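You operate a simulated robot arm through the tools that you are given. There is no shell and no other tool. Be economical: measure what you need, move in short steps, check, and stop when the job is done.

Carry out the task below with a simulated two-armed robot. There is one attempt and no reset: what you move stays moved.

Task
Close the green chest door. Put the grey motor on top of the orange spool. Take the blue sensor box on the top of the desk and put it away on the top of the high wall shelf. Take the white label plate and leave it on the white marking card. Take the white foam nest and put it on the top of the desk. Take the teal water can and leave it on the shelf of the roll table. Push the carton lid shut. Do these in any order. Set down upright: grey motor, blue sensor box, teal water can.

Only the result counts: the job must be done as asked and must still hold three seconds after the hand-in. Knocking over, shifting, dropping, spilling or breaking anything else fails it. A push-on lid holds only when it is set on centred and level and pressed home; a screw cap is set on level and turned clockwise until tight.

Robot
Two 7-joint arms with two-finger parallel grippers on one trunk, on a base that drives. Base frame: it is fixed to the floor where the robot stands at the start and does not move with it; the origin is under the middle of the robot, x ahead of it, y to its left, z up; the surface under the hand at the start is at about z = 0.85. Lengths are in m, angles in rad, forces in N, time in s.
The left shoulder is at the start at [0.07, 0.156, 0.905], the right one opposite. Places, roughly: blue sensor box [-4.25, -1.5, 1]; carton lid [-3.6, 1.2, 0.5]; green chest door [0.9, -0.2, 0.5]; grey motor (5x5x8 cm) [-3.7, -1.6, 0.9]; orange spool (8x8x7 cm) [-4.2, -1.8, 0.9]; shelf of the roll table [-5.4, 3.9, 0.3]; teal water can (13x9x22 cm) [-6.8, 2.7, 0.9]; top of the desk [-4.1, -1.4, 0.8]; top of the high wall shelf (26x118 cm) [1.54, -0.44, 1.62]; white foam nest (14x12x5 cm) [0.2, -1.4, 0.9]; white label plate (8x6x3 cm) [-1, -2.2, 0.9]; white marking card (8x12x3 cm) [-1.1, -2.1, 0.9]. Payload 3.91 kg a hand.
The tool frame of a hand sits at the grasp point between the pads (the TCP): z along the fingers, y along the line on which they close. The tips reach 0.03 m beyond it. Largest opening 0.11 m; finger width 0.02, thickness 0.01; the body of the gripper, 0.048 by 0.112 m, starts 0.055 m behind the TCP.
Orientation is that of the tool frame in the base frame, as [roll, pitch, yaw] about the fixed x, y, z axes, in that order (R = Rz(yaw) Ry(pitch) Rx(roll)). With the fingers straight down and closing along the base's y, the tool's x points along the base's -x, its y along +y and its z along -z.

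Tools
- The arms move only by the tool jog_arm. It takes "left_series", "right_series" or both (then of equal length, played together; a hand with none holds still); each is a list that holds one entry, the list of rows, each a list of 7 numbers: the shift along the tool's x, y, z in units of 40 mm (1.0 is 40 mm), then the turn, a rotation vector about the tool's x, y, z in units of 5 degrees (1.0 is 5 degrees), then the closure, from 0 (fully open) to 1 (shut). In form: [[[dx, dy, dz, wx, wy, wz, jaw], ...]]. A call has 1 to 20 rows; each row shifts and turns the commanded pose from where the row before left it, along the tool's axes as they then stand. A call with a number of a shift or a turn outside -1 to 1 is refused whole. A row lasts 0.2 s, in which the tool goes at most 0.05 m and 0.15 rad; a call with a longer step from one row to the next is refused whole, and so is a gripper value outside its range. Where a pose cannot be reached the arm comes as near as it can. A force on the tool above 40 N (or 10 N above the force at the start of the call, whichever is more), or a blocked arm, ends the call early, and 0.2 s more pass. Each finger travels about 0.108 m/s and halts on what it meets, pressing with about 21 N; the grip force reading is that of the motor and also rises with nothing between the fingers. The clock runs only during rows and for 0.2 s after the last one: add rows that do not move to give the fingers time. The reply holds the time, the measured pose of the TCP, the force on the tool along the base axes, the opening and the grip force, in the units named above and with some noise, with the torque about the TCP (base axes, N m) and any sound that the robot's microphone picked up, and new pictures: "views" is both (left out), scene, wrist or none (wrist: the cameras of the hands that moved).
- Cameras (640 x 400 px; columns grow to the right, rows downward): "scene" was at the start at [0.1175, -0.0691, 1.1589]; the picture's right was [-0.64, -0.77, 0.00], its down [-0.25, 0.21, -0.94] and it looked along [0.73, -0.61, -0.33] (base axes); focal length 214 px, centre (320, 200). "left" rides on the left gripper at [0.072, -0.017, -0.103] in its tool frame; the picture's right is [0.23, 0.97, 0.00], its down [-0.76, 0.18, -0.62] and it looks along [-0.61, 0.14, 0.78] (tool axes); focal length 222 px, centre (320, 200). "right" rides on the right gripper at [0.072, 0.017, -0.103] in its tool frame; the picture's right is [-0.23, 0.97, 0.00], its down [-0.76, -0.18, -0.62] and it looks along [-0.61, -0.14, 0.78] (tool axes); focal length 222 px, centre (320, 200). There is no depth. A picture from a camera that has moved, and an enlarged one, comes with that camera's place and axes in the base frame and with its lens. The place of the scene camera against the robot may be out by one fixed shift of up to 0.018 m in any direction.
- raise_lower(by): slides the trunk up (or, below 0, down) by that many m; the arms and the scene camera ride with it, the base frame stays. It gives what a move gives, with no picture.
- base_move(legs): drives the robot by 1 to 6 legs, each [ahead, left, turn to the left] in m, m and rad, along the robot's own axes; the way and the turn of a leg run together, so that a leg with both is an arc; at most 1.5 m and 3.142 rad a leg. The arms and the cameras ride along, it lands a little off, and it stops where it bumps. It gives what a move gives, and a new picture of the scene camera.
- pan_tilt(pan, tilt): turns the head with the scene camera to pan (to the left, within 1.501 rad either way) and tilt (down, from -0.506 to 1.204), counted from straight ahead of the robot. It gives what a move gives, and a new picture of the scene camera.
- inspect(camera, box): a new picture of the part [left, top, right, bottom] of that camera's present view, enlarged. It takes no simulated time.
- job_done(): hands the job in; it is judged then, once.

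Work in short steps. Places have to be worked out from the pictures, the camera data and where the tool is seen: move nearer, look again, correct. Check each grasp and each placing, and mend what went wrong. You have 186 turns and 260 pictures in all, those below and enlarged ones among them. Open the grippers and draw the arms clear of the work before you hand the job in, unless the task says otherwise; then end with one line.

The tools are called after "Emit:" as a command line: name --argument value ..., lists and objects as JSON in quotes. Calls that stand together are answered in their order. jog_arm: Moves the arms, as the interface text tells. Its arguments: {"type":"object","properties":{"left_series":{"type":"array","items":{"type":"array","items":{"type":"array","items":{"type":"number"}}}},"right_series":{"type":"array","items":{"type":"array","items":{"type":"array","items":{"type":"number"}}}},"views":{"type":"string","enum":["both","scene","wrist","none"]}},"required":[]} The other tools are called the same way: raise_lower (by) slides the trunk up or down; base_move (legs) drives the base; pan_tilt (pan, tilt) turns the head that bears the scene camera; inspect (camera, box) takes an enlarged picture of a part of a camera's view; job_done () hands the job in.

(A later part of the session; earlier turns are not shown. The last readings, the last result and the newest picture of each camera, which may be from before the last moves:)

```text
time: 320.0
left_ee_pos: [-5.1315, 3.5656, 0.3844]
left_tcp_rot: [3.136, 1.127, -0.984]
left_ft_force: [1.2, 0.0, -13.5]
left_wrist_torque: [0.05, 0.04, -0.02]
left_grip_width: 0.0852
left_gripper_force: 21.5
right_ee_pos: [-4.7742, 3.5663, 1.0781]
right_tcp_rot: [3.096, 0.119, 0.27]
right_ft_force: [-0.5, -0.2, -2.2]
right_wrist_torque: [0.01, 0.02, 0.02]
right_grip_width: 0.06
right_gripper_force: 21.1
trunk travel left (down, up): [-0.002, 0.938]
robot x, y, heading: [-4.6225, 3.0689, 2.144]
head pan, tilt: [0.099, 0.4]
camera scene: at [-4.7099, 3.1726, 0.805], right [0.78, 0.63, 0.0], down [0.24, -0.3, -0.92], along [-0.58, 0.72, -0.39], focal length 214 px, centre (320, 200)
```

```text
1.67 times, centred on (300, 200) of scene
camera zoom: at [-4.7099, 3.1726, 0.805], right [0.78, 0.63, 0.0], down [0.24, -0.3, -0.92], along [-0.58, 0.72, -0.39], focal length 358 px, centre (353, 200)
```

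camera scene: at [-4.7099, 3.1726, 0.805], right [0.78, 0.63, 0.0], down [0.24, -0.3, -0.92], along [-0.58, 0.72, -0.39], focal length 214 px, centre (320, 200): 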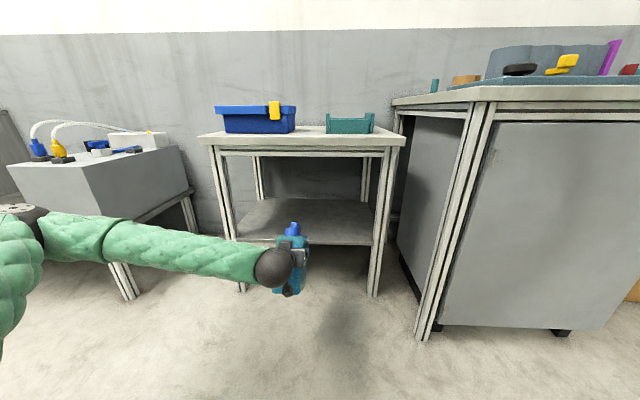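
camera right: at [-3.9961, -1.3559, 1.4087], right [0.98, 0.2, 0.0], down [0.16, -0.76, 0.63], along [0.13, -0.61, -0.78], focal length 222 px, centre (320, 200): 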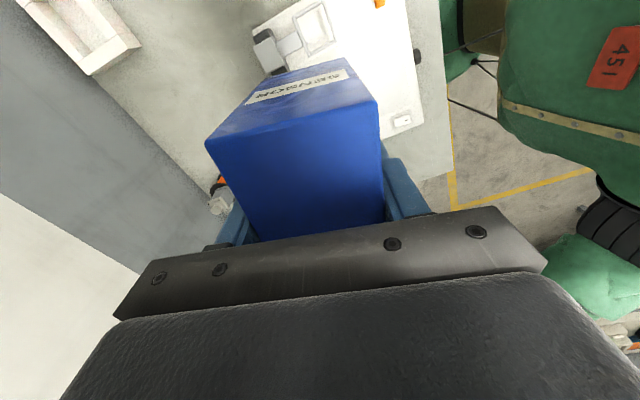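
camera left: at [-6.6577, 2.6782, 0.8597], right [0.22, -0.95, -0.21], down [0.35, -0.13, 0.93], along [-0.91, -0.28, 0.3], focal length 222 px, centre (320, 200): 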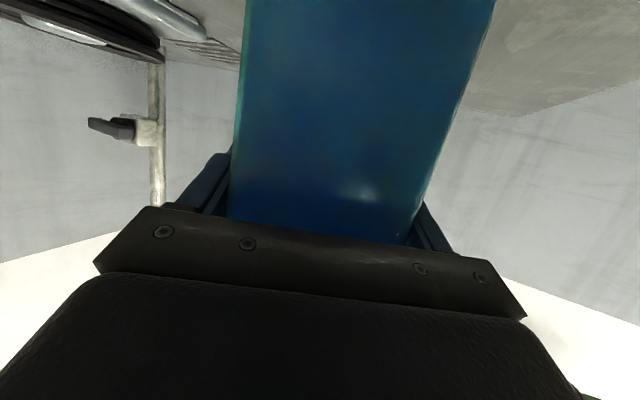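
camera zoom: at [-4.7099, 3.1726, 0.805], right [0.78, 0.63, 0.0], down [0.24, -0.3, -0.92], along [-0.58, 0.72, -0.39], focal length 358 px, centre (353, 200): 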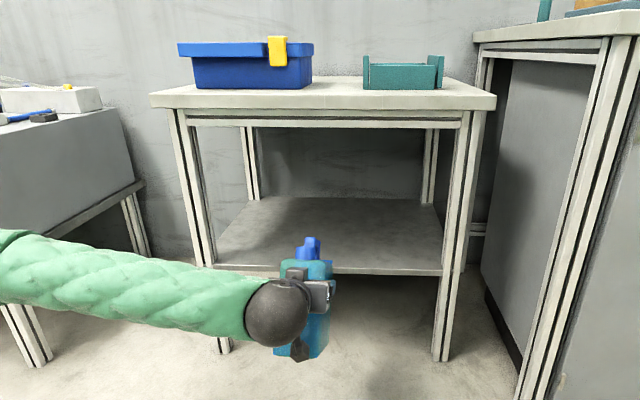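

The bump rotated the can in the grip (~25–30°, top leaning forward). It turns easily in the grip, so I can right it by gently nudging its top against the table's front rail. Raise by 0.18 and restore the tool pitch.

Emit:
raise_lower --by 0.18

Emit:
jog_arm --left_series '[[[0, 0, 0, 0, -0.54, 0, 1], [0, 0, 0, 0, -0.54, 0, 1], [0, 0, 0, 0, 0, 0, 1]]]' --views "both"

```text
time: 322.0
left_ee_pos: [-5.1298, 3.5674, 0.5652]
left_tcp_rot: [3.136, 1.127, -0.985]
left_ft_force: [-0.1, -0.8, -12.1]
left_wrist_torque: [0.07, 0.03, 0.0]
left_grip_width: 0.0849
left_gripper_force: 20.5
right_ee_pos: [-4.7739, 3.5642, 1.2585]
right_tcp_rot: [3.096, 0.12, 0.27]
right_ft_force: [-0.3, 0.0, -1.2]
right_wrist_torque: [-0.01, 0.01, 0.02]
right_grip_width: 0.06
right_gripper_force: 21.4
trunk travel left (down, up): [-0.182, 0.758]
robot x, y, heading: [-4.6174, 3.0683, 2.148]
head pan, tilt: [0.099, 0.4]
```

```text
time: 322.8
left_ee_pos: [-5.1319, 3.5662, 0.565]
left_tcp_rot: [3.137, 1.128, -0.987]
left_ft_force: [-0.3, 0.8, -12.9]
left_wrist_torque: [0.07, 0.04, -0.04]
left_grip_width: 0.0847
left_gripper_force: 20.5
left hand out of reach, approached as far as the arm can: row 2
right_ee_pos: [-4.7737, 3.5645, 1.2589]
right_tcp_rot: [3.096, 0.118, 0.271]
right_ft_force: [-0.1, -0.8, -3.0]
right_wrist_torque: [0.0, 0.02, -0.01]
right_grip_width: 0.0599
right_gripper_force: 21.2
trunk travel left (down, up): [-0.182, 0.758]
robot x, y, heading: [-4.6208, 3.0623, 2.142]
head pan, tilt: [0.099, 0.4]
camera scene: at [-4.7101, 3.1728, 0.9849], right [0.78, 0.63, 0.0], down [0.24, -0.3, -0.92], along [-0.58, 0.72, -0.39], focal length 214 px, centre (320, 200)
camera left: at [-5.0487, 3.4717, 0.5443], right [-0.76, -0.62, -0.2], down [-0.01, -0.29, 0.96], along [-0.65, 0.73, 0.21], focal length 222 px, centre (320, 200)
```

scene: 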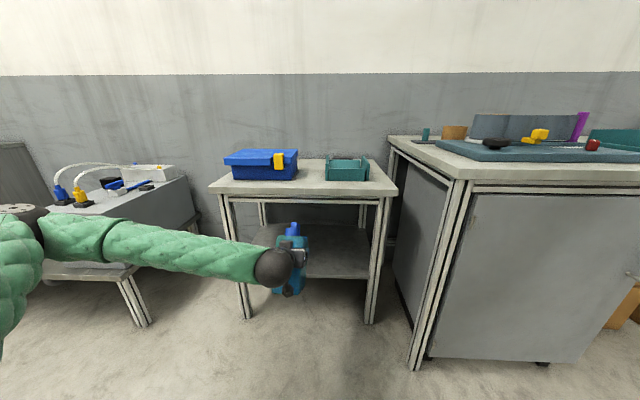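
left: 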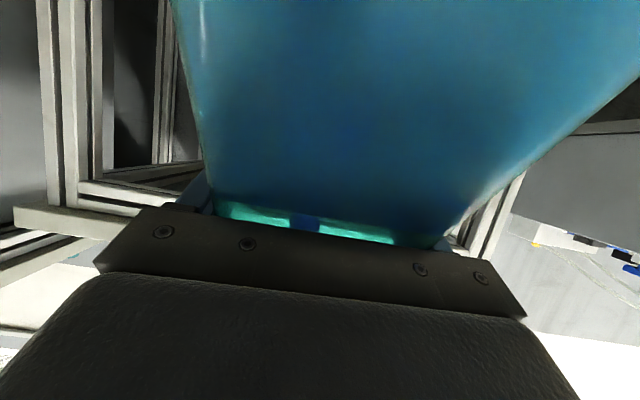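

Raise 6 cm more so the can's far upper face meets the rail, then creep forward.

Emit:
raise_lower --by 0.06

Emit:
base_move --legs '[[0.06, 0, 0]]'

Emit:
inspect --camera "scene" --box '[200, 140, 400, 320]'

```text
time: 323.8
left_ee_pos: [-5.1321, 3.5667, 0.6249]
left_tcp_rot: [3.135, 1.128, -0.987]
left_ft_force: [-0.4, 0.0, -13.4]
left_wrist_torque: [0.03, 0.02, 0.0]
left_grip_width: 0.0852
left_gripper_force: 21.4
right_ee_pos: [-4.7746, 3.5665, 1.3181]
right_tcp_rot: [3.096, 0.118, 0.269]
right_ft_force: [-0.8, -0.3, -1.8]
right_wrist_torque: [0.02, 0.0, -0.02]
right_grip_width: 0.0599
right_gripper_force: 21.4
trunk travel left (down, up): [-0.242, 0.698]
robot x, y, heading: [-4.6208, 3.066, 2.145]
head pan, tilt: [0.099, 0.4]
```

```text
time: 324.8
left_ee_pos: [-5.1655, 3.6171, 0.6246]
left_tcp_rot: [3.137, 1.127, -0.988]
left_ft_force: [-0.1, 0.6, -13.9]
left_wrist_torque: [0.13, 0.07, -0.01]
left_grip_width: 0.085
left_gripper_force: 21.5
right_ee_pos: [-4.8089, 3.6187, 1.3169]
right_tcp_rot: [3.094, 0.118, 0.27]
right_ft_force: [-0.1, 1.0, -2.3]
right_wrist_torque: [0.03, -0.02, -0.03]
right_grip_width: 0.0598
right_gripper_force: 20.9
trunk travel left (down, up): [-0.242, 0.698]
robot x, y, heading: [-4.6479, 3.1164, 2.147]
head pan, tilt: [0.099, 0.4]
camera scene: at [-4.7444, 3.225, 1.0446], right [0.78, 0.63, 0.0], down [0.25, -0.3, -0.92], along [-0.58, 0.72, -0.39], focal length 214 px, centre (320, 200)
```

scene: 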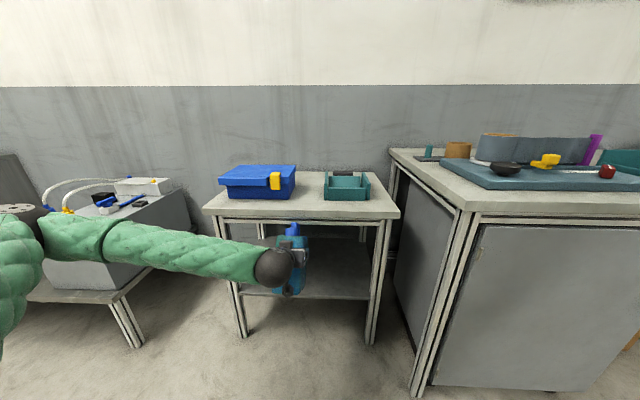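

```text
2.22 times, centred on (300, 230) of scene
camera zoom: at [-4.7444, 3.225, 1.0446], right [0.78, 0.63, 0.0], down [0.25, -0.3, -0.92], along [-0.58, 0.72, -0.39], focal length 477 px, centre (364, 133)
```

zoom: 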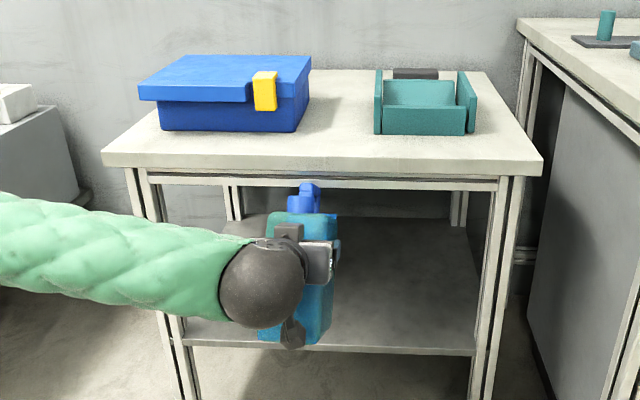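

Creep forward 3 cm and read the contact.

Emit:
base_move --legs '[[0.03, 0, 0]]'

Emit:
inspect --camera "left" --box '[0, 0, 640, 400]'

```text
time: 325.6
left_ee_pos: [-5.1823, 3.6426, 0.6233]
left_tcp_rot: [3.136, 1.125, -0.984]
left_ft_force: [0.2, 0.5, -14.6]
left_wrist_torque: [0.18, 0.13, 0.0]
left_grip_width: 0.085
left_gripper_force: 20.9
right_ee_pos: [-4.8258, 3.6428, 1.3185]
right_tcp_rot: [3.093, 0.117, 0.27]
right_ft_force: [-0.7, 0.9, -2.7]
right_wrist_torque: [0.01, 0.0, 0.01]
right_grip_width: 0.0599
right_gripper_force: 21.5
trunk travel left (down, up): [-0.242, 0.698]
robot x, y, heading: [-4.6653, 3.1418, 2.148]
head pan, tilt: [0.099, 0.4]
camera scene: at [-4.7609, 3.2503, 1.0447], right [0.78, 0.63, 0.0], down [0.25, -0.3, -0.92], along [-0.58, 0.72, -0.39], focal length 214 px, centre (320, 200)
```

scene: 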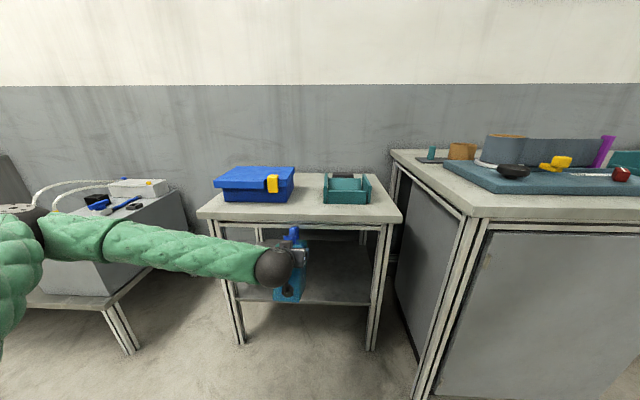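

```text
1.00 times, centred on (320, 200) of left (not enlarged: the box is as wide or as high as the picture)
camera zoom: at [-5.0999, 3.5484, 0.6031], right [-0.75, -0.62, -0.2], down [-0.01, -0.29, 0.96], along [-0.66, 0.72, 0.21], focal length 222 px, centre (320, 200)
```

zoom: 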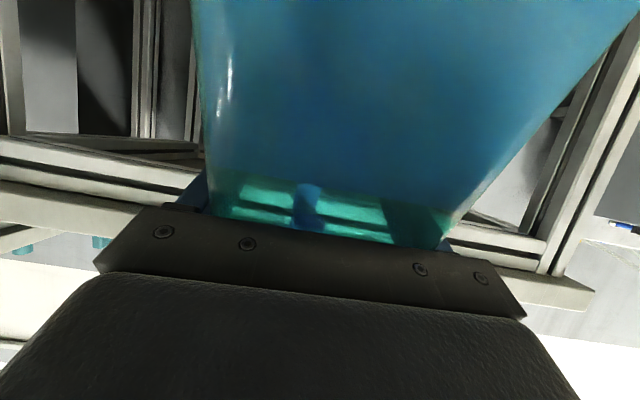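

The can is turning upright (edges changing). Creep 2.5 cm more.

Emit:
base_move --legs '[[0.025, 0, 0]]'

Emit:
inspect --camera "left" --box '[0, 0, 640, 400]'

```text
time: 326.3
left_ee_pos: [-5.1842, 3.6434, 0.618]
left_tcp_rot: [3.136, 1.115, -0.991]
left_ft_force: [0.5, -2.0, -14.1]
left_wrist_torque: [0.16, 0.1, -0.01]
left_grip_width: 0.0851
left_gripper_force: 21.3
right_ee_pos: [-4.8293, 3.6487, 1.3159]
right_tcp_rot: [3.093, 0.118, 0.272]
right_ft_force: [0.7, -0.5, -2.2]
right_wrist_torque: [0.02, -0.02, 0.02]
right_grip_width: 0.0598
right_gripper_force: 20.8
trunk travel left (down, up): [-0.242, 0.698]
robot x, y, heading: [-4.6717, 3.1506, 2.147]
head pan, tilt: [0.099, 0.4]
stopped in leg 1: the force on the tool passed its limit at 78 N (the readings are from after the stop); the commanded pose is now the measured one
camera scene: at [-4.7645, 3.2553, 1.0448], right [0.78, 0.63, 0.0], down [0.25, -0.3, -0.92], along [-0.58, 0.72, -0.39], focal length 214 px, centre (320, 200)
```

scene: 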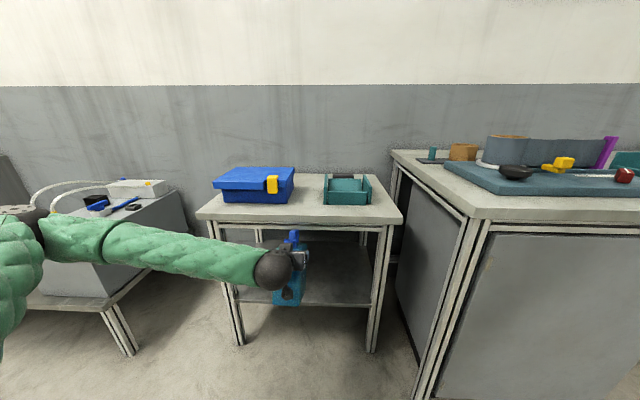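

```text
1.00 times, centred on (320, 200) of left (not enlarged: the box is as wide or as high as the picture)
camera zoom: at [-5.1004, 3.5488, 0.5991], right [-0.76, -0.62, -0.2], down [-0.02, -0.28, 0.96], along [-0.65, 0.73, 0.2], focal length 222 px, centre (320, 200)
```

zoom: 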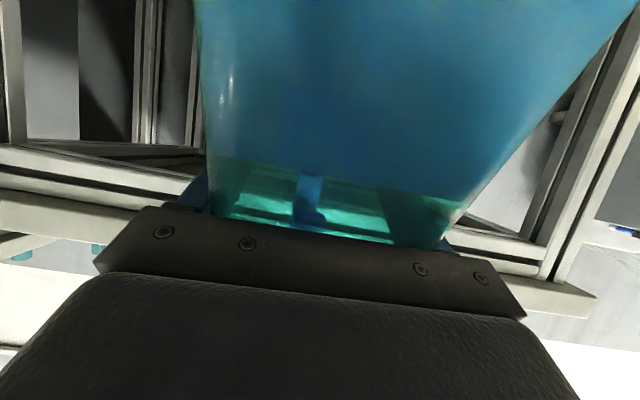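

It's now binding rather than rotating, so stop that. Plan B: set the can down upright on the sink cabinet where it stood (there I can pitch the tool up), then regrasp. Back off, and test raising the pitch at higher hand position.

Emit:
base_move --legs '[[-0.4, 0, 0]]'

Emit:
jog_arm --left_series '[[[-0.85, 0, -0.3, 0, 0, 0, 1], [-0.85, 0, -0.3, 0, 0, 0, 1], [-0.85, 0, -0.3, 0, 0, 0, 1], [-0.85, 0, -0.3, 0, -0.6, 0, 1], [-0.85, 0, -0.2, 0, -0.6, 0, 1], [-0.85, 0, -0.1, 0, -0.6, 0, 1], [0, 0, 0, 0, -0.6, 0, 1], [0, 0, 0, 0, -0.6, 0, 1], [0, 0, 0, 0, -0.6, 0, 1], [0, 0, 0, 0, -0.6, 0, 1], [0, 0, 0, 0, -0.6, 0, 1], [0, 0, 0, 0, -0.6, 0, 1], [0, 0, 0, 0, 0, 0, 1]]]' --views "both"

```text
time: 328.8
left_ee_pos: [-4.9639, 3.3047, 0.6207]
left_tcp_rot: [3.132, 1.117, -0.985]
left_ft_force: [-0.1, 0.2, -13.7]
left_wrist_torque: [0.16, 0.07, -0.01]
left_grip_width: 0.0849
left_gripper_force: 20.3
right_ee_pos: [-4.609, 3.31, 1.3178]
right_tcp_rot: [3.095, 0.119, 0.278]
right_ft_force: [1.1, -0.4, -2.5]
right_wrist_torque: [-0.01, 0.03, 0.01]
right_grip_width: 0.0599
right_gripper_force: 21.4
trunk travel left (down, up): [-0.242, 0.698]
robot x, y, heading: [-4.4507, 2.8118, 2.155]
head pan, tilt: [0.099, 0.4]
camera scene: at [-4.543, 2.9177, 1.0451], right [0.78, 0.63, 0.0], down [0.25, -0.3, -0.92], along [-0.58, 0.71, -0.39], focal length 214 px, centre (320, 200)
```

scene: 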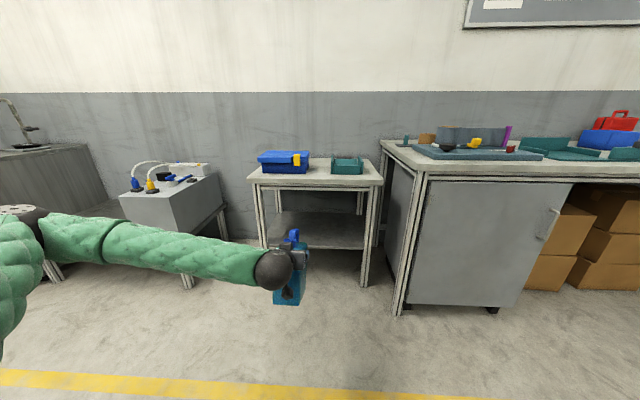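

```text
time: 331.6
left_ee_pos: [-4.9799, 3.3312, 0.8314]
left_tcp_rot: [3.119, 1.432, -1.002]
left_ft_force: [-0.1, 0.0, -13.4]
left_wrist_torque: [-0.06, -0.03, 0.0]
left_grip_width: 0.0847
left_gripper_force: 20.9
left hand out of reach, approached as far as the arm can: row 10, 11, 12
right_ee_pos: [-4.6091, 3.311, 1.3184]
right_tcp_rot: [3.095, 0.119, 0.274]
right_ft_force: [0.5, -0.2, -2.7]
right_wrist_torque: [0.01, -0.01, -0.01]
right_grip_width: 0.0597
right_gripper_force: 20.6
trunk travel left (down, up): [-0.242, 0.698]
robot x, y, heading: [-4.4548, 2.8128, 2.156]
head pan, tilt: [0.099, 0.4]
camera scene: at [-4.5432, 2.9181, 1.045], right [0.78, 0.63, 0.0], down [0.25, -0.3, -0.92], along [-0.58, 0.71, -0.39], focal length 214 px, centre (320, 200)
camera left: at [-4.9044, 3.2465, 0.7746], right [-0.79, -0.57, -0.22], down [0.14, -0.52, 0.84], along [-0.6, 0.63, 0.49], focal length 222 px, centre (320, 200)
```

scene: 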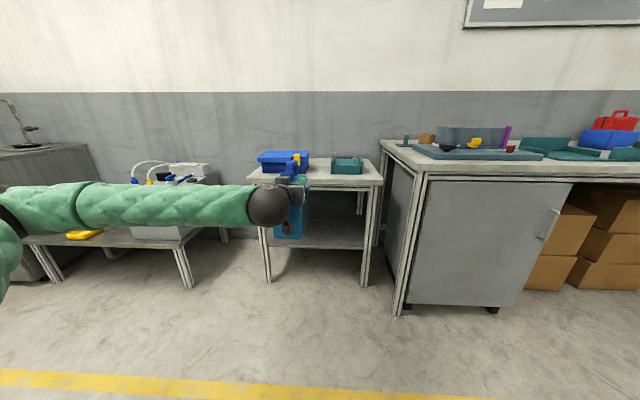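
left: 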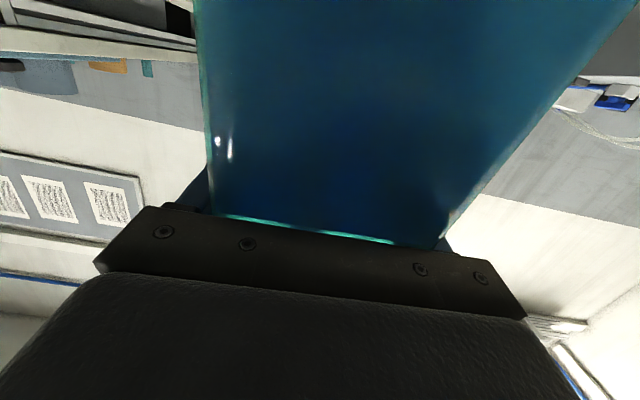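

At 82° pitch the can is only ~8° off upright (90° would be vertical). I'll yaw the tool left 64° here as for the pick-up pose and see whether this pitch holds.

Emit:
jog_arm --left_series '[[[0, 0.9, 0, 0, 0, 0, 1], [0, 0.9, 0, 0, 0, 0, 1], [0, 0, 0, -0.97, 0, -0.136, 1], [0, 0, 0, -0.97, 0, -0.136, 1], [0, 0, 0, -0.97, 0, -0.136, 1], [0, 0, 0, -0.97, 0, -0.136, 1], [0, 0, 0, -0.97, 0, -0.136, 1], [0, 0, 0, -0.97, 0, -0.136, 1], [0, 0, 0, -0.97, 0, -0.136, 1], [0, 0, 0, -0.97, 0, -0.136, 1], [0, 0, 0, -0.97, 0, -0.136, 1], [0, 0, 0, -0.97, 0, -0.136, 1], [0, 0, 0, -0.97, 0, -0.136, 1], [0, 0, 0, -0.97, 0, -0.136, 1], [0, 0, 0, -0.97, 0, -0.136, 1], [0, 0, 0, 0, -0.7, 0, 1], [0, 0, 0, 0, -0.7, 0, 1], [0, 0, 0, 0, -0.7, 0, 1], [0, 0, 0, 0, 0, 0, 1]]]' --views "scene"

```text
time: 335.6
left_ee_pos: [-5.0404, 3.2908, 0.8309]
left_tcp_rot: [0.049, 1.523, -2.959]
left_ft_force: [-0.7, 0.0, -13.9]
left_wrist_torque: [0.05, -0.18, -0.01]
left_grip_width: 0.0852
left_gripper_force: 20.9
right_ee_pos: [-4.6107, 3.3101, 1.3186]
right_tcp_rot: [3.094, 0.117, 0.277]
right_ft_force: [-0.1, -0.6, -0.9]
right_wrist_torque: [0.01, 0.01, -0.04]
right_grip_width: 0.0601
right_gripper_force: 21.4
trunk travel left (down, up): [-0.242, 0.698]
robot x, y, heading: [-4.453, 2.8119, 2.159]
head pan, tilt: [0.099, 0.4]
camera scene: at [-4.5434, 2.9182, 1.0449], right [0.78, 0.63, 0.0], down [0.25, -0.3, -0.92], along [-0.58, 0.71, -0.39], focal length 214 px, centre (320, 200)
```

scene: 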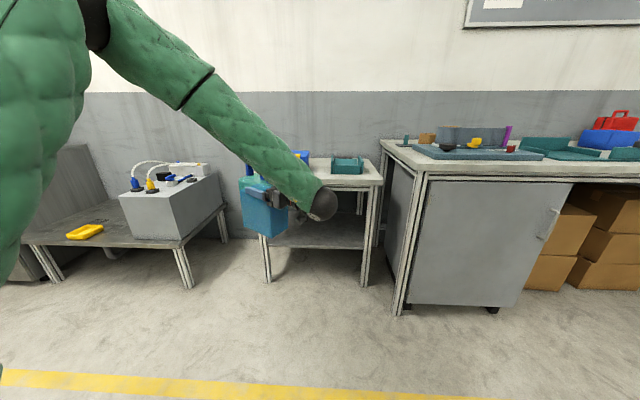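

In this configuration the can is practically upright (pitch ≈93°). Test how low the hand can go here, keeping that orientation.

Emit:
jog_arm --left_series '[[[0.9, 0, 0.05, 0, 0, 0, 1], [0.9, 0, 0.05, 0, 0, 0, 1], [0.9, 0, 0.05, 0, 0, 0, 1], [0.9, 0, 0.05, 0, 0, 0, 1], [0.9, 0, 0.05, 0, 0, 0, 1], [0, 0, 0, 0, 0, 0, 1]]]' --views "scene"

```text
time: 337.0
left_ee_pos: [-5.0589, 3.342, 0.6828]
left_tcp_rot: [0.115, 1.55, -2.901]
left_ft_force: [0.3, -0.3, -13.5]
left_wrist_torque: [0.0, -0.21, 0.02]
left_grip_width: 0.0849
left_gripper_force: 21.3
left hand out of reach, approached as far as the arm can: row 2, 3, 4, 5
right_ee_pos: [-4.6088, 3.3108, 1.3187]
right_tcp_rot: [3.095, 0.119, 0.277]
right_ft_force: [0.0, -0.2, -2.1]
right_wrist_torque: [0.02, 0.01, 0.01]
right_grip_width: 0.06
right_gripper_force: 21.6
trunk travel left (down, up): [-0.242, 0.698]
robot x, y, heading: [-4.4469, 2.8139, 2.154]
head pan, tilt: [0.099, 0.4]
camera scene: at [-4.5429, 2.918, 1.0451], right [0.78, 0.63, 0.0], down [0.25, -0.3, -0.92], along [-0.58, 0.71, -0.39], focal length 214 px, centre (320, 200)
```

scene: 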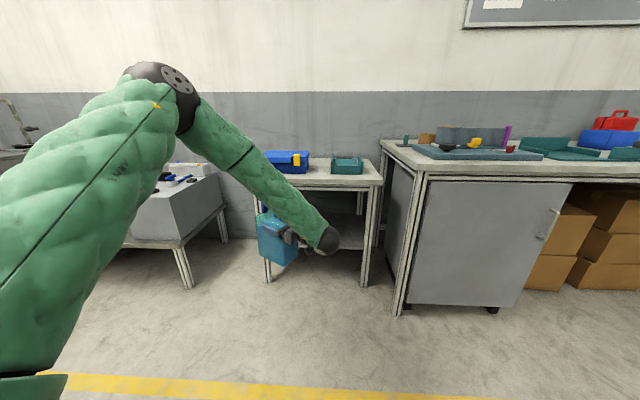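

Reached −0.11 relative to the shoulder. Try extending outward and lower.

Emit:
jog_arm --left_series '[[[0, 0, 0.9, 0, 0, 0, 1], [0, 0, 0.9, 0, 0, 0, 1], [0.8, 0, 0, 0, 0, 0, 1], [0.8, 0, 0, 0, 0, 0, 1], [0.8, 0, 0, 0, 0, 0, 1], [0, 0, 0, 0, 0, 0, 1]]]' --views "none"

```text
time: 338.4
left_ee_pos: [-5.1408, 3.341, 0.5935]
left_tcp_rot: [0.054, 1.534, -2.959]
left_ft_force: [-0.5, 0.9, -12.8]
left_wrist_torque: [0.01, -0.17, -0.01]
left_grip_width: 0.0852
left_gripper_force: 21.2
left hand out of reach, approached as far as the arm can: row 1, 5
right_ee_pos: [-4.6101, 3.3106, 1.3172]
right_tcp_rot: [3.097, 0.119, 0.278]
right_ft_force: [0.4, -0.1, -1.7]
right_wrist_torque: [0.03, 0.02, 0.01]
right_grip_width: 0.0602
right_gripper_force: 20.6
trunk travel left (down, up): [-0.242, 0.698]
robot x, y, heading: [-4.4509, 2.8108, 2.149]
head pan, tilt: [0.099, 0.4]
```

This works: hand 0.20 below shoulder with the can upright. I'll face heading ≈1.07 so the tool points straight into the roll table, and position in front of it.

Emit:
base_move --legs '[[0, 0, -1.08], [-0.49, 0.65, 0]]'

Emit:
raise_lower --by -0.2

Emit:
pan_tilt --pan 0.9 --tilt 0.4

```text
time: 345.5
left_ee_pos: [-5.116, 3.5533, 0.5925]
left_tcp_rot: [0.07, 1.536, 2.254]
left_ft_force: [-0.4, -0.2, -13.8]
left_wrist_torque: [-0.14, -0.09, -0.03]
left_grip_width: 0.0848
left_gripper_force: 21.2
right_ee_pos: [-4.8961, 3.0707, 1.3183]
right_tcp_rot: [3.095, 0.116, -0.81]
right_ft_force: [-1.2, 0.2, -1.4]
right_wrist_torque: [-0.01, 0.01, -0.01]
right_grip_width: 0.06
right_gripper_force: 20.8
trunk travel left (down, up): [-0.242, 0.698]
robot x, y, heading: [-5.2638, 2.7022, 1.075]
head pan, tilt: [0.099, 0.4]
camera scene: at [-5.2075, 2.8202, 1.045], right [0.92, -0.39, 0.0], down [-0.15, -0.36, -0.92], along [0.36, 0.85, -0.39], focal length 214 px, centre (320, 200)
```

scene: 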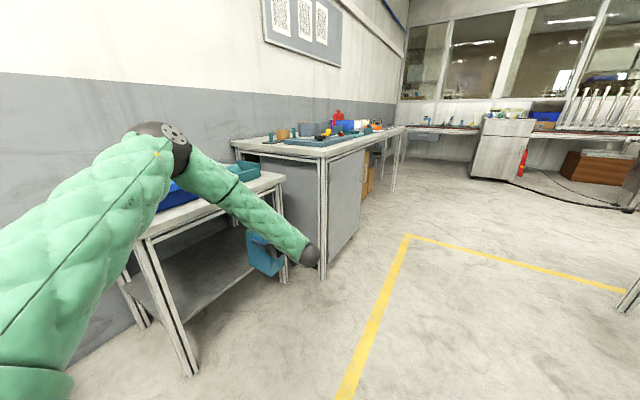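

```text
time: 347.7
left_ee_pos: [-5.1175, 3.5541, 0.3929]
left_tcp_rot: [0.073, 1.534, 2.256]
left_ft_force: [0.6, 0.3, -12.4]
left_wrist_torque: [-0.16, -0.12, -0.02]
left_grip_width: 0.0848
left_gripper_force: 21.5
right_ee_pos: [-4.897, 3.071, 1.1169]
right_tcp_rot: [3.094, 0.117, -0.81]
right_ft_force: [-1.4, 0.3, -2.8]
right_wrist_torque: [0.01, -0.05, -0.04]
right_grip_width: 0.0598
right_gripper_force: 20.8
trunk travel left (down, up): [-0.042, 0.898]
robot x, y, heading: [-5.2624, 2.6979, 1.072]
head pan, tilt: [0.099, 0.4]
```

```text
time: 348.8
left_ee_pos: [-5.1166, 3.5545, 0.3936]
left_tcp_rot: [0.082, 1.536, 2.265]
left_ft_force: [-0.5, -0.3, -12.8]
left_wrist_torque: [-0.13, -0.1, 0.01]
left_grip_width: 0.0849
left_gripper_force: 20.6
right_ee_pos: [-4.8969, 3.0711, 1.1182]
right_tcp_rot: [3.095, 0.117, -0.81]
right_ft_force: [-0.2, 0.2, -2.7]
right_wrist_torque: [0.0, 0.0, 0.01]
right_grip_width: 0.0601
right_gripper_force: 21.1
trunk travel left (down, up): [-0.042, 0.898]
robot x, y, heading: [-5.2625, 2.7, 1.066]
head pan, tilt: [0.901, 0.4]
camera scene: at [-5.2795, 2.8201, 0.8449], right [0.92, 0.39, 0.0], down [0.15, -0.36, -0.92], along [-0.36, 0.85, -0.39], focal length 214 px, centre (320, 200)
```

scene: 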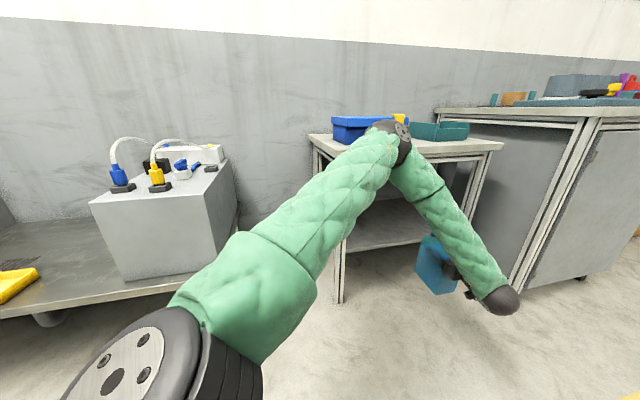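

Upright can is in front of the opening; elbow stays outside/above. Raise 2 cm for clearance, then slide in 0.31 m along the tool direction in two stages.

Emit:
raise_lower --by 0.02

Emit:
base_move --legs '[[0.078, 0.162, 0]]'

Emit:
inspect --camera "scene" --box '[300, 90, 540, 330]'

```text
time: 349.5
left_ee_pos: [-5.1172, 3.5531, 0.4125]
left_tcp_rot: [0.1, 1.535, 2.284]
left_ft_force: [0.1, 0.2, -13.2]
left_wrist_torque: [-0.17, -0.09, -0.01]
left_grip_width: 0.085
left_gripper_force: 20.9
right_ee_pos: [-4.8966, 3.0706, 1.1368]
right_tcp_rot: [3.094, 0.117, -0.809]
right_ft_force: [-0.1, -0.7, -1.6]
right_wrist_torque: [-0.04, 0.0, 0.01]
right_grip_width: 0.0599
right_gripper_force: 21.1
trunk travel left (down, up): [-0.062, 0.878]
robot x, y, heading: [-5.261, 2.6985, 1.074]
head pan, tilt: [0.901, 0.4]
```

```text
time: 350.9
left_ee_pos: [-5.1979, 3.6668, 0.4121]
left_tcp_rot: [0.154, 1.54, 2.336]
left_ft_force: [0.1, 0.0, -13.7]
left_wrist_torque: [-0.1, -0.1, 0.0]
left_grip_width: 0.0848
left_gripper_force: 21.0
right_ee_pos: [-4.9801, 3.1881, 1.1368]
right_tcp_rot: [3.094, 0.118, -0.808]
right_ft_force: [-0.7, -1.2, -2.3]
right_wrist_torque: [0.01, -0.02, 0.0]
right_grip_width: 0.0599
right_gripper_force: 21.2
trunk travel left (down, up): [-0.062, 0.878]
robot x, y, heading: [-5.3435, 2.8166, 1.074]
head pan, tilt: [0.901, 0.4]
stopped in leg 1: the force on the tool passed its limit at 98 N (the readings are from after the stop); the commanded pose is now the measured one
camera scene: at [-5.3624, 2.9366, 0.8649], right [0.92, 0.39, 0.0], down [0.15, -0.36, -0.92], along [-0.36, 0.85, -0.39], focal length 214 px, centre (320, 200)
```

scene: 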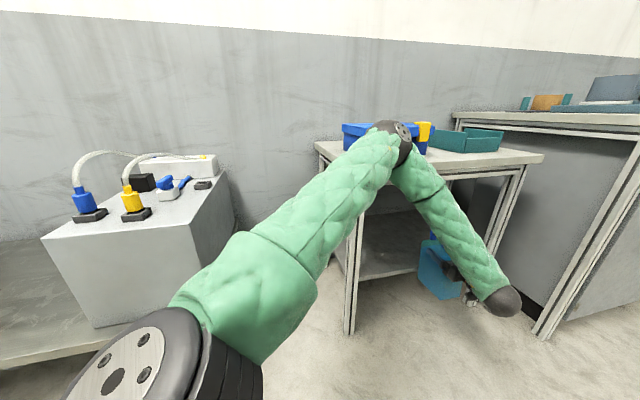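

```text
1.67 times, centred on (420, 210) of scene
camera zoom: at [-5.3624, 2.9366, 0.8649], right [0.92, 0.39, 0.0], down [0.15, -0.36, -0.92], along [-0.36, 0.85, -0.39], focal length 358 px, centre (153, 183)
```

zoom: 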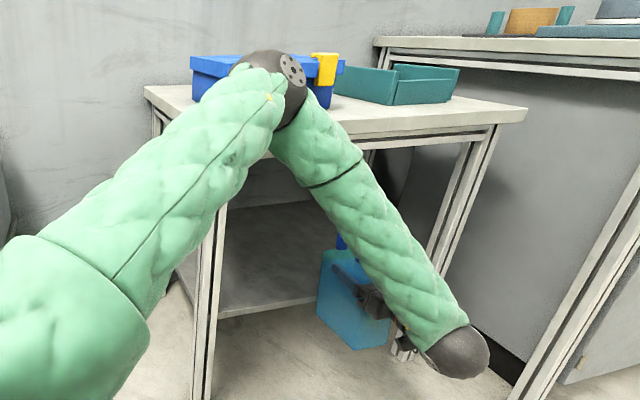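

The can hangs lower in the grip than I assumed (bottom ≈0.2 m below the TCP), so it hit the shelf edge. Back off, raise 0.11 m, and check it.

Emit:
base_move --legs '[[-0.035, -0.072, 0]]'

Emit:
raise_lower --by 0.11

Emit:
inspect --camera "scene" --box '[340, 150, 540, 330]'

Emit:
inspect --camera "left" --box '[0, 0, 640, 400]'

```text
time: 351.9
left_ee_pos: [-5.1488, 3.6015, 0.4121]
left_tcp_rot: [0.111, 1.54, 2.292]
left_ft_force: [0.1, 0.3, -12.9]
left_wrist_torque: [-0.09, -0.04, 0.02]
left_grip_width: 0.0849
left_gripper_force: 21.1
right_ee_pos: [-4.9322, 3.1223, 1.1381]
right_tcp_rot: [3.094, 0.118, -0.808]
right_ft_force: [-0.1, -0.3, -2.4]
right_wrist_torque: [0.0, -0.02, -0.01]
right_grip_width: 0.0599
right_gripper_force: 20.7
trunk travel left (down, up): [-0.062, 0.878]
robot x, y, heading: [-5.2991, 2.7462, 1.072]
head pan, tilt: [0.901, 0.4]
camera scene: at [-5.3149, 2.8706, 0.8651], right [0.92, 0.39, 0.0], down [0.15, -0.36, -0.92], along [-0.36, 0.85, -0.39], focal length 214 px, centre (320, 200)
```

scene: 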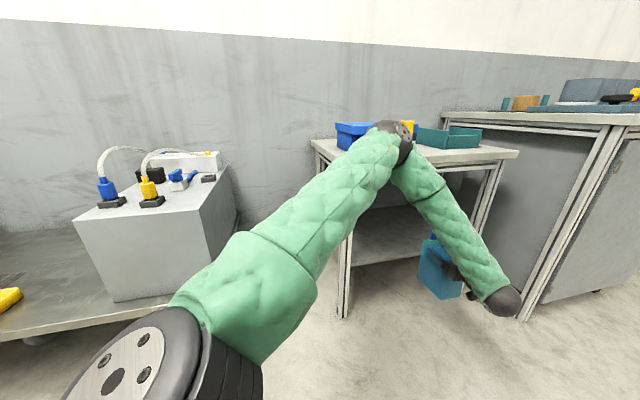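

```text
time: 353.4
left_ee_pos: [-5.1496, 3.6019, 0.5214]
left_tcp_rot: [0.138, 1.54, 2.317]
left_ft_force: [0.4, 0.6, -13.6]
left_wrist_torque: [-0.1, -0.03, -0.01]
left_grip_width: 0.085
left_gripper_force: 21.0
right_ee_pos: [-4.932, 3.1215, 1.2463]
right_tcp_rot: [3.093, 0.116, -0.808]
right_ft_force: [-0.5, 1.4, -2.4]
right_wrist_torque: [-0.05, -0.02, 0.01]
right_grip_width: 0.0597
right_gripper_force: 21.1
trunk travel left (down, up): [-0.172, 0.768]
robot x, y, heading: [-5.2951, 2.7477, 1.07]
head pan, tilt: [0.901, 0.4]
```

```text
2.22 times, centred on (440, 240) of scene
camera zoom: at [-5.3148, 2.8713, 0.9747], right [0.92, 0.39, 0.0], down [0.15, -0.36, -0.92], along [-0.36, 0.85, -0.39], focal length 477 px, centre (53, 111)
```

zoom: 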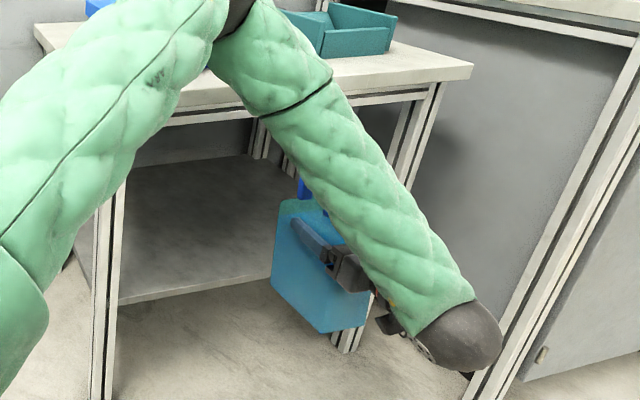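

```text
1.00 times, centred on (320, 200) of left (not enlarged: the box is as wide or as high as the picture)
camera zoom: at [-5.0781, 3.5286, 0.4472], right [-0.8, -0.55, -0.22], down [0.23, -0.63, 0.74], along [-0.55, 0.55, 0.63], focal length 222 px, centre (320, 200)
```

zoom: 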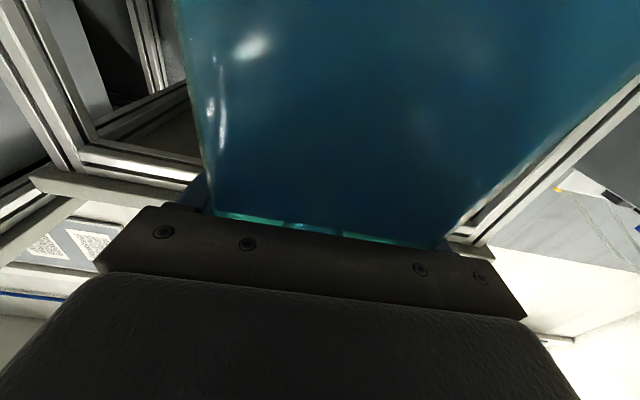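

The can hangs ~0.16 m below TCP and is within ~5° of upright; now its bottom is at ≈0.36, shelf ≈0.28. Slide in 0.25 m.

Emit:
base_move --legs '[[0.108, 0.225, 0]]'

Emit:
inspect --camera "scene" --box '[340, 120, 540, 300]'

```text
time: 355.4
left_ee_pos: [-5.1945, 3.7612, 0.5406]
left_tcp_rot: [-0.333, 1.534, 1.74]
left_ft_force: [0.9, 0.4, -12.1]
left_wrist_torque: [-0.07, -0.04, -0.01]
left_grip_width: 0.0848
left_gripper_force: 20.9
right_ee_pos: [-5.0294, 3.2719, 1.249]
right_tcp_rot: [3.099, 0.122, -0.883]
right_ft_force: [0.8, -0.8, -1.6]
right_wrist_torque: [0.06, 0.0, -0.03]
right_grip_width: 0.06
right_gripper_force: 20.8
trunk travel left (down, up): [-0.172, 0.768]
robot x, y, heading: [-5.425, 2.9351, 0.995]
head pan, tilt: [0.901, 0.4]
stopped in leg 1: the robot was blocked; the commanded pose is now the measured one
camera scene: at [-5.4303, 3.0512, 0.9755], right [0.95, 0.32, 0.0], down [0.12, -0.36, -0.92], along [-0.29, 0.88, -0.38], focal length 214 px, centre (320, 200)
```

scene: 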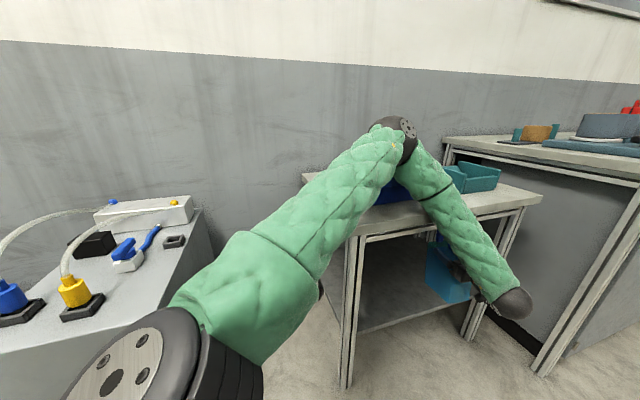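

```text
2.22 times, centred on (440, 210) of scene
camera zoom: at [-5.4303, 3.0512, 0.9755], right [0.95, 0.32, 0.0], down [0.12, -0.36, -0.92], along [-0.29, 0.88, -0.38], focal length 477 px, centre (53, 178)
```

zoom: 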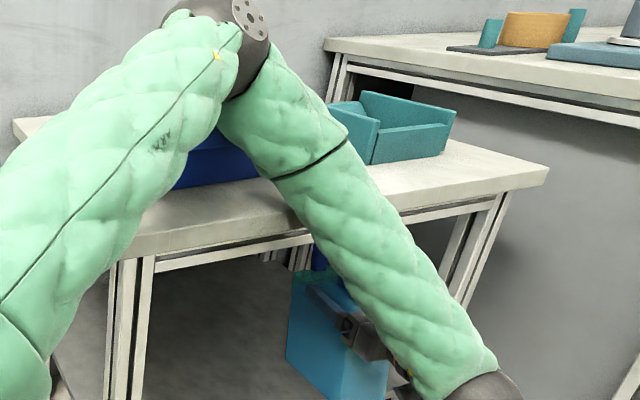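

The forearm met the table's front edge. Back out 0.12 m, restore heading, then extend with the arm rather than the base.

Emit:
base_move --legs '[[-0.055, -0.14, 0], [0, 0, 0.09]]'

Emit:
jog_arm --left_series '[[[0, 0, 0.8, 0, 0, 0, 1], [0, 0, 0.8, 0, 0, 0, 1], [0, 0, 0.8, 0, 0, 0, 1], [0, 0, 0.8, 0, 0, 0, 1], [0, 0, 0, 0, 0, 0, 1]]]' --views "scene"

```text
time: 357.3
left_ee_pos: [-5.1854, 3.6624, 0.5303]
left_tcp_rot: [-0.095, 1.545, 2.077]
left_ft_force: [-0.2, -0.3, -12.9]
left_wrist_torque: [-0.05, -0.02, -0.02]
left_grip_width: 0.085
left_gripper_force: 20.3
right_ee_pos: [-4.9754, 3.1958, 1.2465]
right_tcp_rot: [3.092, 0.114, -0.794]
right_ft_force: [-0.5, 0.1, -2.2]
right_wrist_torque: [0.02, -0.02, -0.02]
right_grip_width: 0.0599
right_gripper_force: 21.1
trunk travel left (down, up): [-0.172, 0.768]
robot x, y, heading: [-5.3339, 2.8199, 1.082]
head pan, tilt: [0.901, 0.4]
camera scene: at [-5.3533, 2.9367, 0.9749], right [0.91, 0.4, 0.0], down [0.16, -0.36, -0.92], along [-0.37, 0.84, -0.39], focal length 214 px, centre (320, 200)
```

scene: 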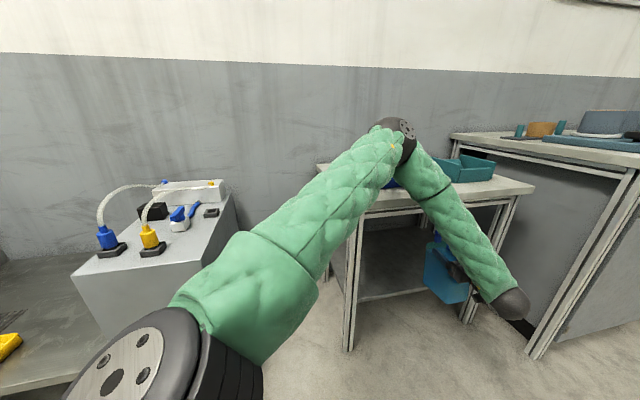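

```text
time: 358.5
left_ee_pos: [-5.2531, 3.7638, 0.5343]
left_tcp_rot: [-0.044, 1.543, 2.124]
left_ft_force: [0.2, -1.0, -13.1]
left_wrist_torque: [-0.08, -0.06, 0.0]
left_grip_width: 0.0848
left_gripper_force: 20.6
right_ee_pos: [-4.972, 3.192, 1.2477]
right_tcp_rot: [3.093, 0.117, -0.794]
right_ft_force: [-0.1, 0.5, -2.0]
right_wrist_torque: [0.01, -0.04, -0.04]
right_grip_width: 0.0597
right_gripper_force: 20.8
trunk travel left (down, up): [-0.172, 0.768]
robot x, y, heading: [-5.3339, 2.8165, 1.085]
head pan, tilt: [0.901, 0.4]
camera scene: at [-5.351, 2.9341, 0.9752], right [0.92, 0.4, 0.0], down [0.15, -0.36, -0.92], along [-0.37, 0.84, -0.39], focal length 214 px, centre (320, 200)
```

scene: 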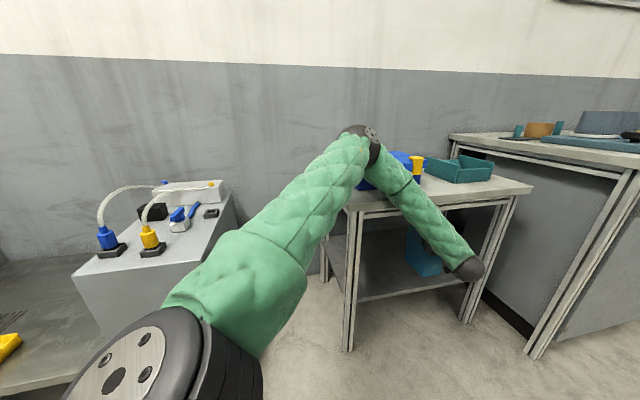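

Extending works and keeps the forearm clear. Extend 6 cm more.

Emit:
jog_arm --left_series '[[[0, -0.15, 0.8, 0, 0, 0, 1], [0, -0.15, 0.8, 0, 0, 0, 1], [0, 0, 0, 0, 0, 0, 1]]]' --views "none"

Emit:
inspect --camera "scene" --box '[310, 130, 530, 330]'

```text
time: 359.5
left_ee_pos: [-5.2278, 3.8036, 0.5508]
left_tcp_rot: [-0.228, 1.537, 1.885]
left_ft_force: [-0.5, 0.2, -13.3]
left_wrist_torque: [-0.04, 0.0, -0.02]
left_grip_width: 0.0849
left_gripper_force: 21.4
right_ee_pos: [-4.9567, 3.1675, 1.2509]
right_tcp_rot: [3.1, 0.124, -0.819]
right_ft_force: [-0.8, -1.5, -3.1]
right_wrist_torque: [0.03, -0.01, -0.03]
right_grip_width: 0.06
right_gripper_force: 21.1
trunk travel left (down, up): [-0.172, 0.768]
robot x, y, heading: [-5.3291, 2.8124, 1.055]
head pan, tilt: [0.901, 0.4]
stopped in row 3 (left hand): the arm was blocked; the commanded pose is now the measured one
```

```text
2.00 times, centred on (420, 230) of scene
camera zoom: at [-5.3409, 2.9215, 0.9778], right [0.93, 0.38, 0.0], down [0.15, -0.35, -0.92], along [-0.35, 0.86, -0.38], focal length 429 px, centre (120, 140)
```

zoom: 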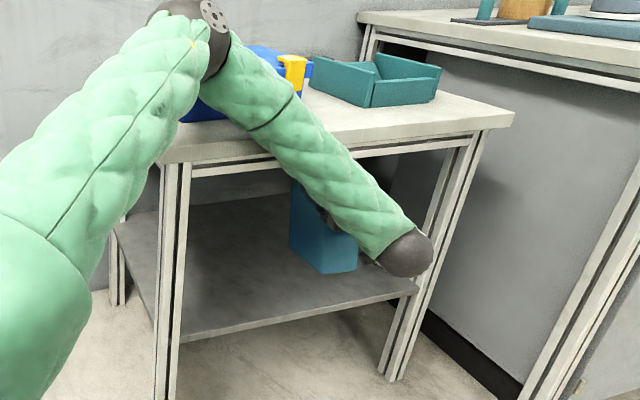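

Probably the can's handle is catching the front rail (hand rose to 0.55). Back off 6 cm, lower 6.5 cm, and go in again.

Emit:
jog_arm --left_series '[[[0, 0, -0.8, 0, 0, 0, 1], [0, 0, -0.8, 0, 0, 0, 1], [0, 0, -0.8, 0, 0, 0, 1], [0, 0, 0, 0, 0, 0, 1]]]' --views "none"

Emit:
raise_lower --by -0.065

Emit:
inspect --camera "scene" --box '[310, 130, 530, 330]'

```text
time: 360.5
left_ee_pos: [-5.1876, 3.7283, 0.5337]
left_tcp_rot: [0.038, 1.547, 2.162]
left_ft_force: [0.2, -0.5, -12.7]
left_wrist_torque: [0.0, -0.04, 0.01]
left_grip_width: 0.0846
left_gripper_force: 21.3
right_ee_pos: [-4.9577, 3.1814, 1.2466]
right_tcp_rot: [3.093, 0.113, -0.818]
right_ft_force: [-0.5, 0.2, -1.9]
right_wrist_torque: [0.01, -0.05, -0.01]
right_grip_width: 0.0602
right_gripper_force: 21.5
trunk travel left (down, up): [-0.172, 0.768]
robot x, y, heading: [-5.3307, 2.8114, 1.059]
head pan, tilt: [0.901, 0.4]
```

```text
time: 361.5
left_ee_pos: [-5.1858, 3.729, 0.4726]
left_tcp_rot: [-0.137, 1.545, 1.99]
left_ft_force: [4.3, -6.6, 17.2]
left_wrist_torque: [-0.13, 0.41, 0.28]
left_grip_width: 0.085
left_gripper_force: 21.0
right_ee_pos: [-4.9587, 3.1791, 1.1833]
right_tcp_rot: [3.095, 0.116, -0.818]
right_ft_force: [-0.1, -0.4, -1.9]
right_wrist_torque: [0.02, 0.0, 0.01]
right_grip_width: 0.0598
right_gripper_force: 20.7
trunk travel left (down, up): [-0.107, 0.833]
robot x, y, heading: [-5.3271, 2.8087, 1.058]
head pan, tilt: [0.901, 0.4]
```

```text
2.00 times, centred on (420, 230) of scene
camera zoom: at [-5.3428, 2.9304, 0.9108], right [0.93, 0.38, 0.0], down [0.15, -0.36, -0.92], along [-0.35, 0.85, -0.39], focal length 429 px, centre (120, 140)
```

zoom: 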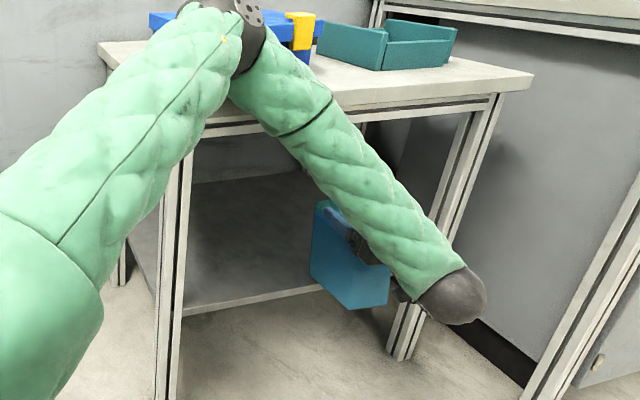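

Contact: can bottom is on the shelf's front edge at TCP z≈0.47. So raise 3 cm and advance gently along the table's inward direction.

Emit:
raise_lower --by 0.03

Emit:
jog_arm --left_series '[[[0.02, 0.1, 0.7, 0, 0, 0, 1], [0.02, 0.1, 0.7, 0, 0, 0, 1], [0.02, 0.1, 0.7, 0, 0, 0, 1], [0, 0, 0, 0, 0, 0, 1]]]' --views "scene"

```text
time: 362.2
left_ee_pos: [-5.1881, 3.7294, 0.4963]
left_tcp_rot: [0.102, 1.548, 2.228]
left_ft_force: [0.0, -0.2, -13.8]
left_wrist_torque: [-0.04, 0.01, -0.02]
left_grip_width: 0.0852
left_gripper_force: 21.2
right_ee_pos: [-4.9579, 3.1845, 1.2108]
right_tcp_rot: [3.093, 0.112, -0.819]
right_ft_force: [-0.2, 0.0, -2.2]
right_wrist_torque: [0.01, 0.0, -0.01]
right_grip_width: 0.0601
right_gripper_force: 20.8
trunk travel left (down, up): [-0.137, 0.803]
robot x, y, heading: [-5.3257, 2.8096, 1.051]
head pan, tilt: [0.901, 0.4]
```

```text
time: 363.4
left_ee_pos: [-5.2051, 3.783, 0.5124]
left_tcp_rot: [-0.149, 1.537, 1.937]
left_ft_force: [-0.4, -0.3, -13.9]
left_wrist_torque: [-0.07, -0.02, 0.0]
left_grip_width: 0.0852
left_gripper_force: 20.8
right_ee_pos: [-4.9465, 3.1622, 1.2167]
right_tcp_rot: [3.1, 0.121, -0.837]
right_ft_force: [-1.2, -0.2, -2.1]
right_wrist_torque: [0.03, -0.01, -0.01]
right_grip_width: 0.06
right_gripper_force: 21.2
trunk travel left (down, up): [-0.137, 0.803]
robot x, y, heading: [-5.3243, 2.8078, 1.043]
head pan, tilt: [0.901, 0.4]
stopped in row 4 (left hand): the arm was blocked; the commanded pose is now the measured one
camera scene: at [-5.3349, 2.9226, 0.9429], right [0.93, 0.36, 0.0], down [0.14, -0.35, -0.92], along [-0.33, 0.86, -0.38], focal length 214 px, centre (320, 200)
```

scene: 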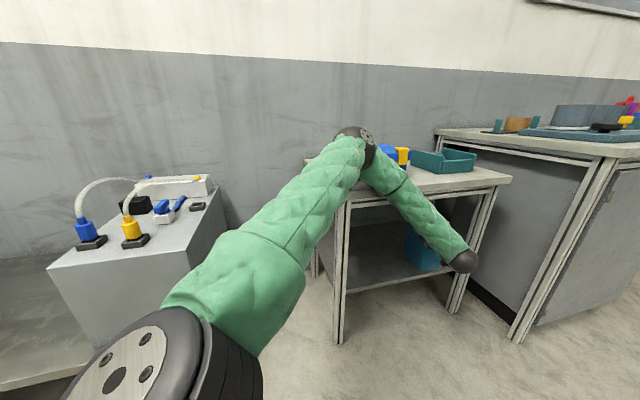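

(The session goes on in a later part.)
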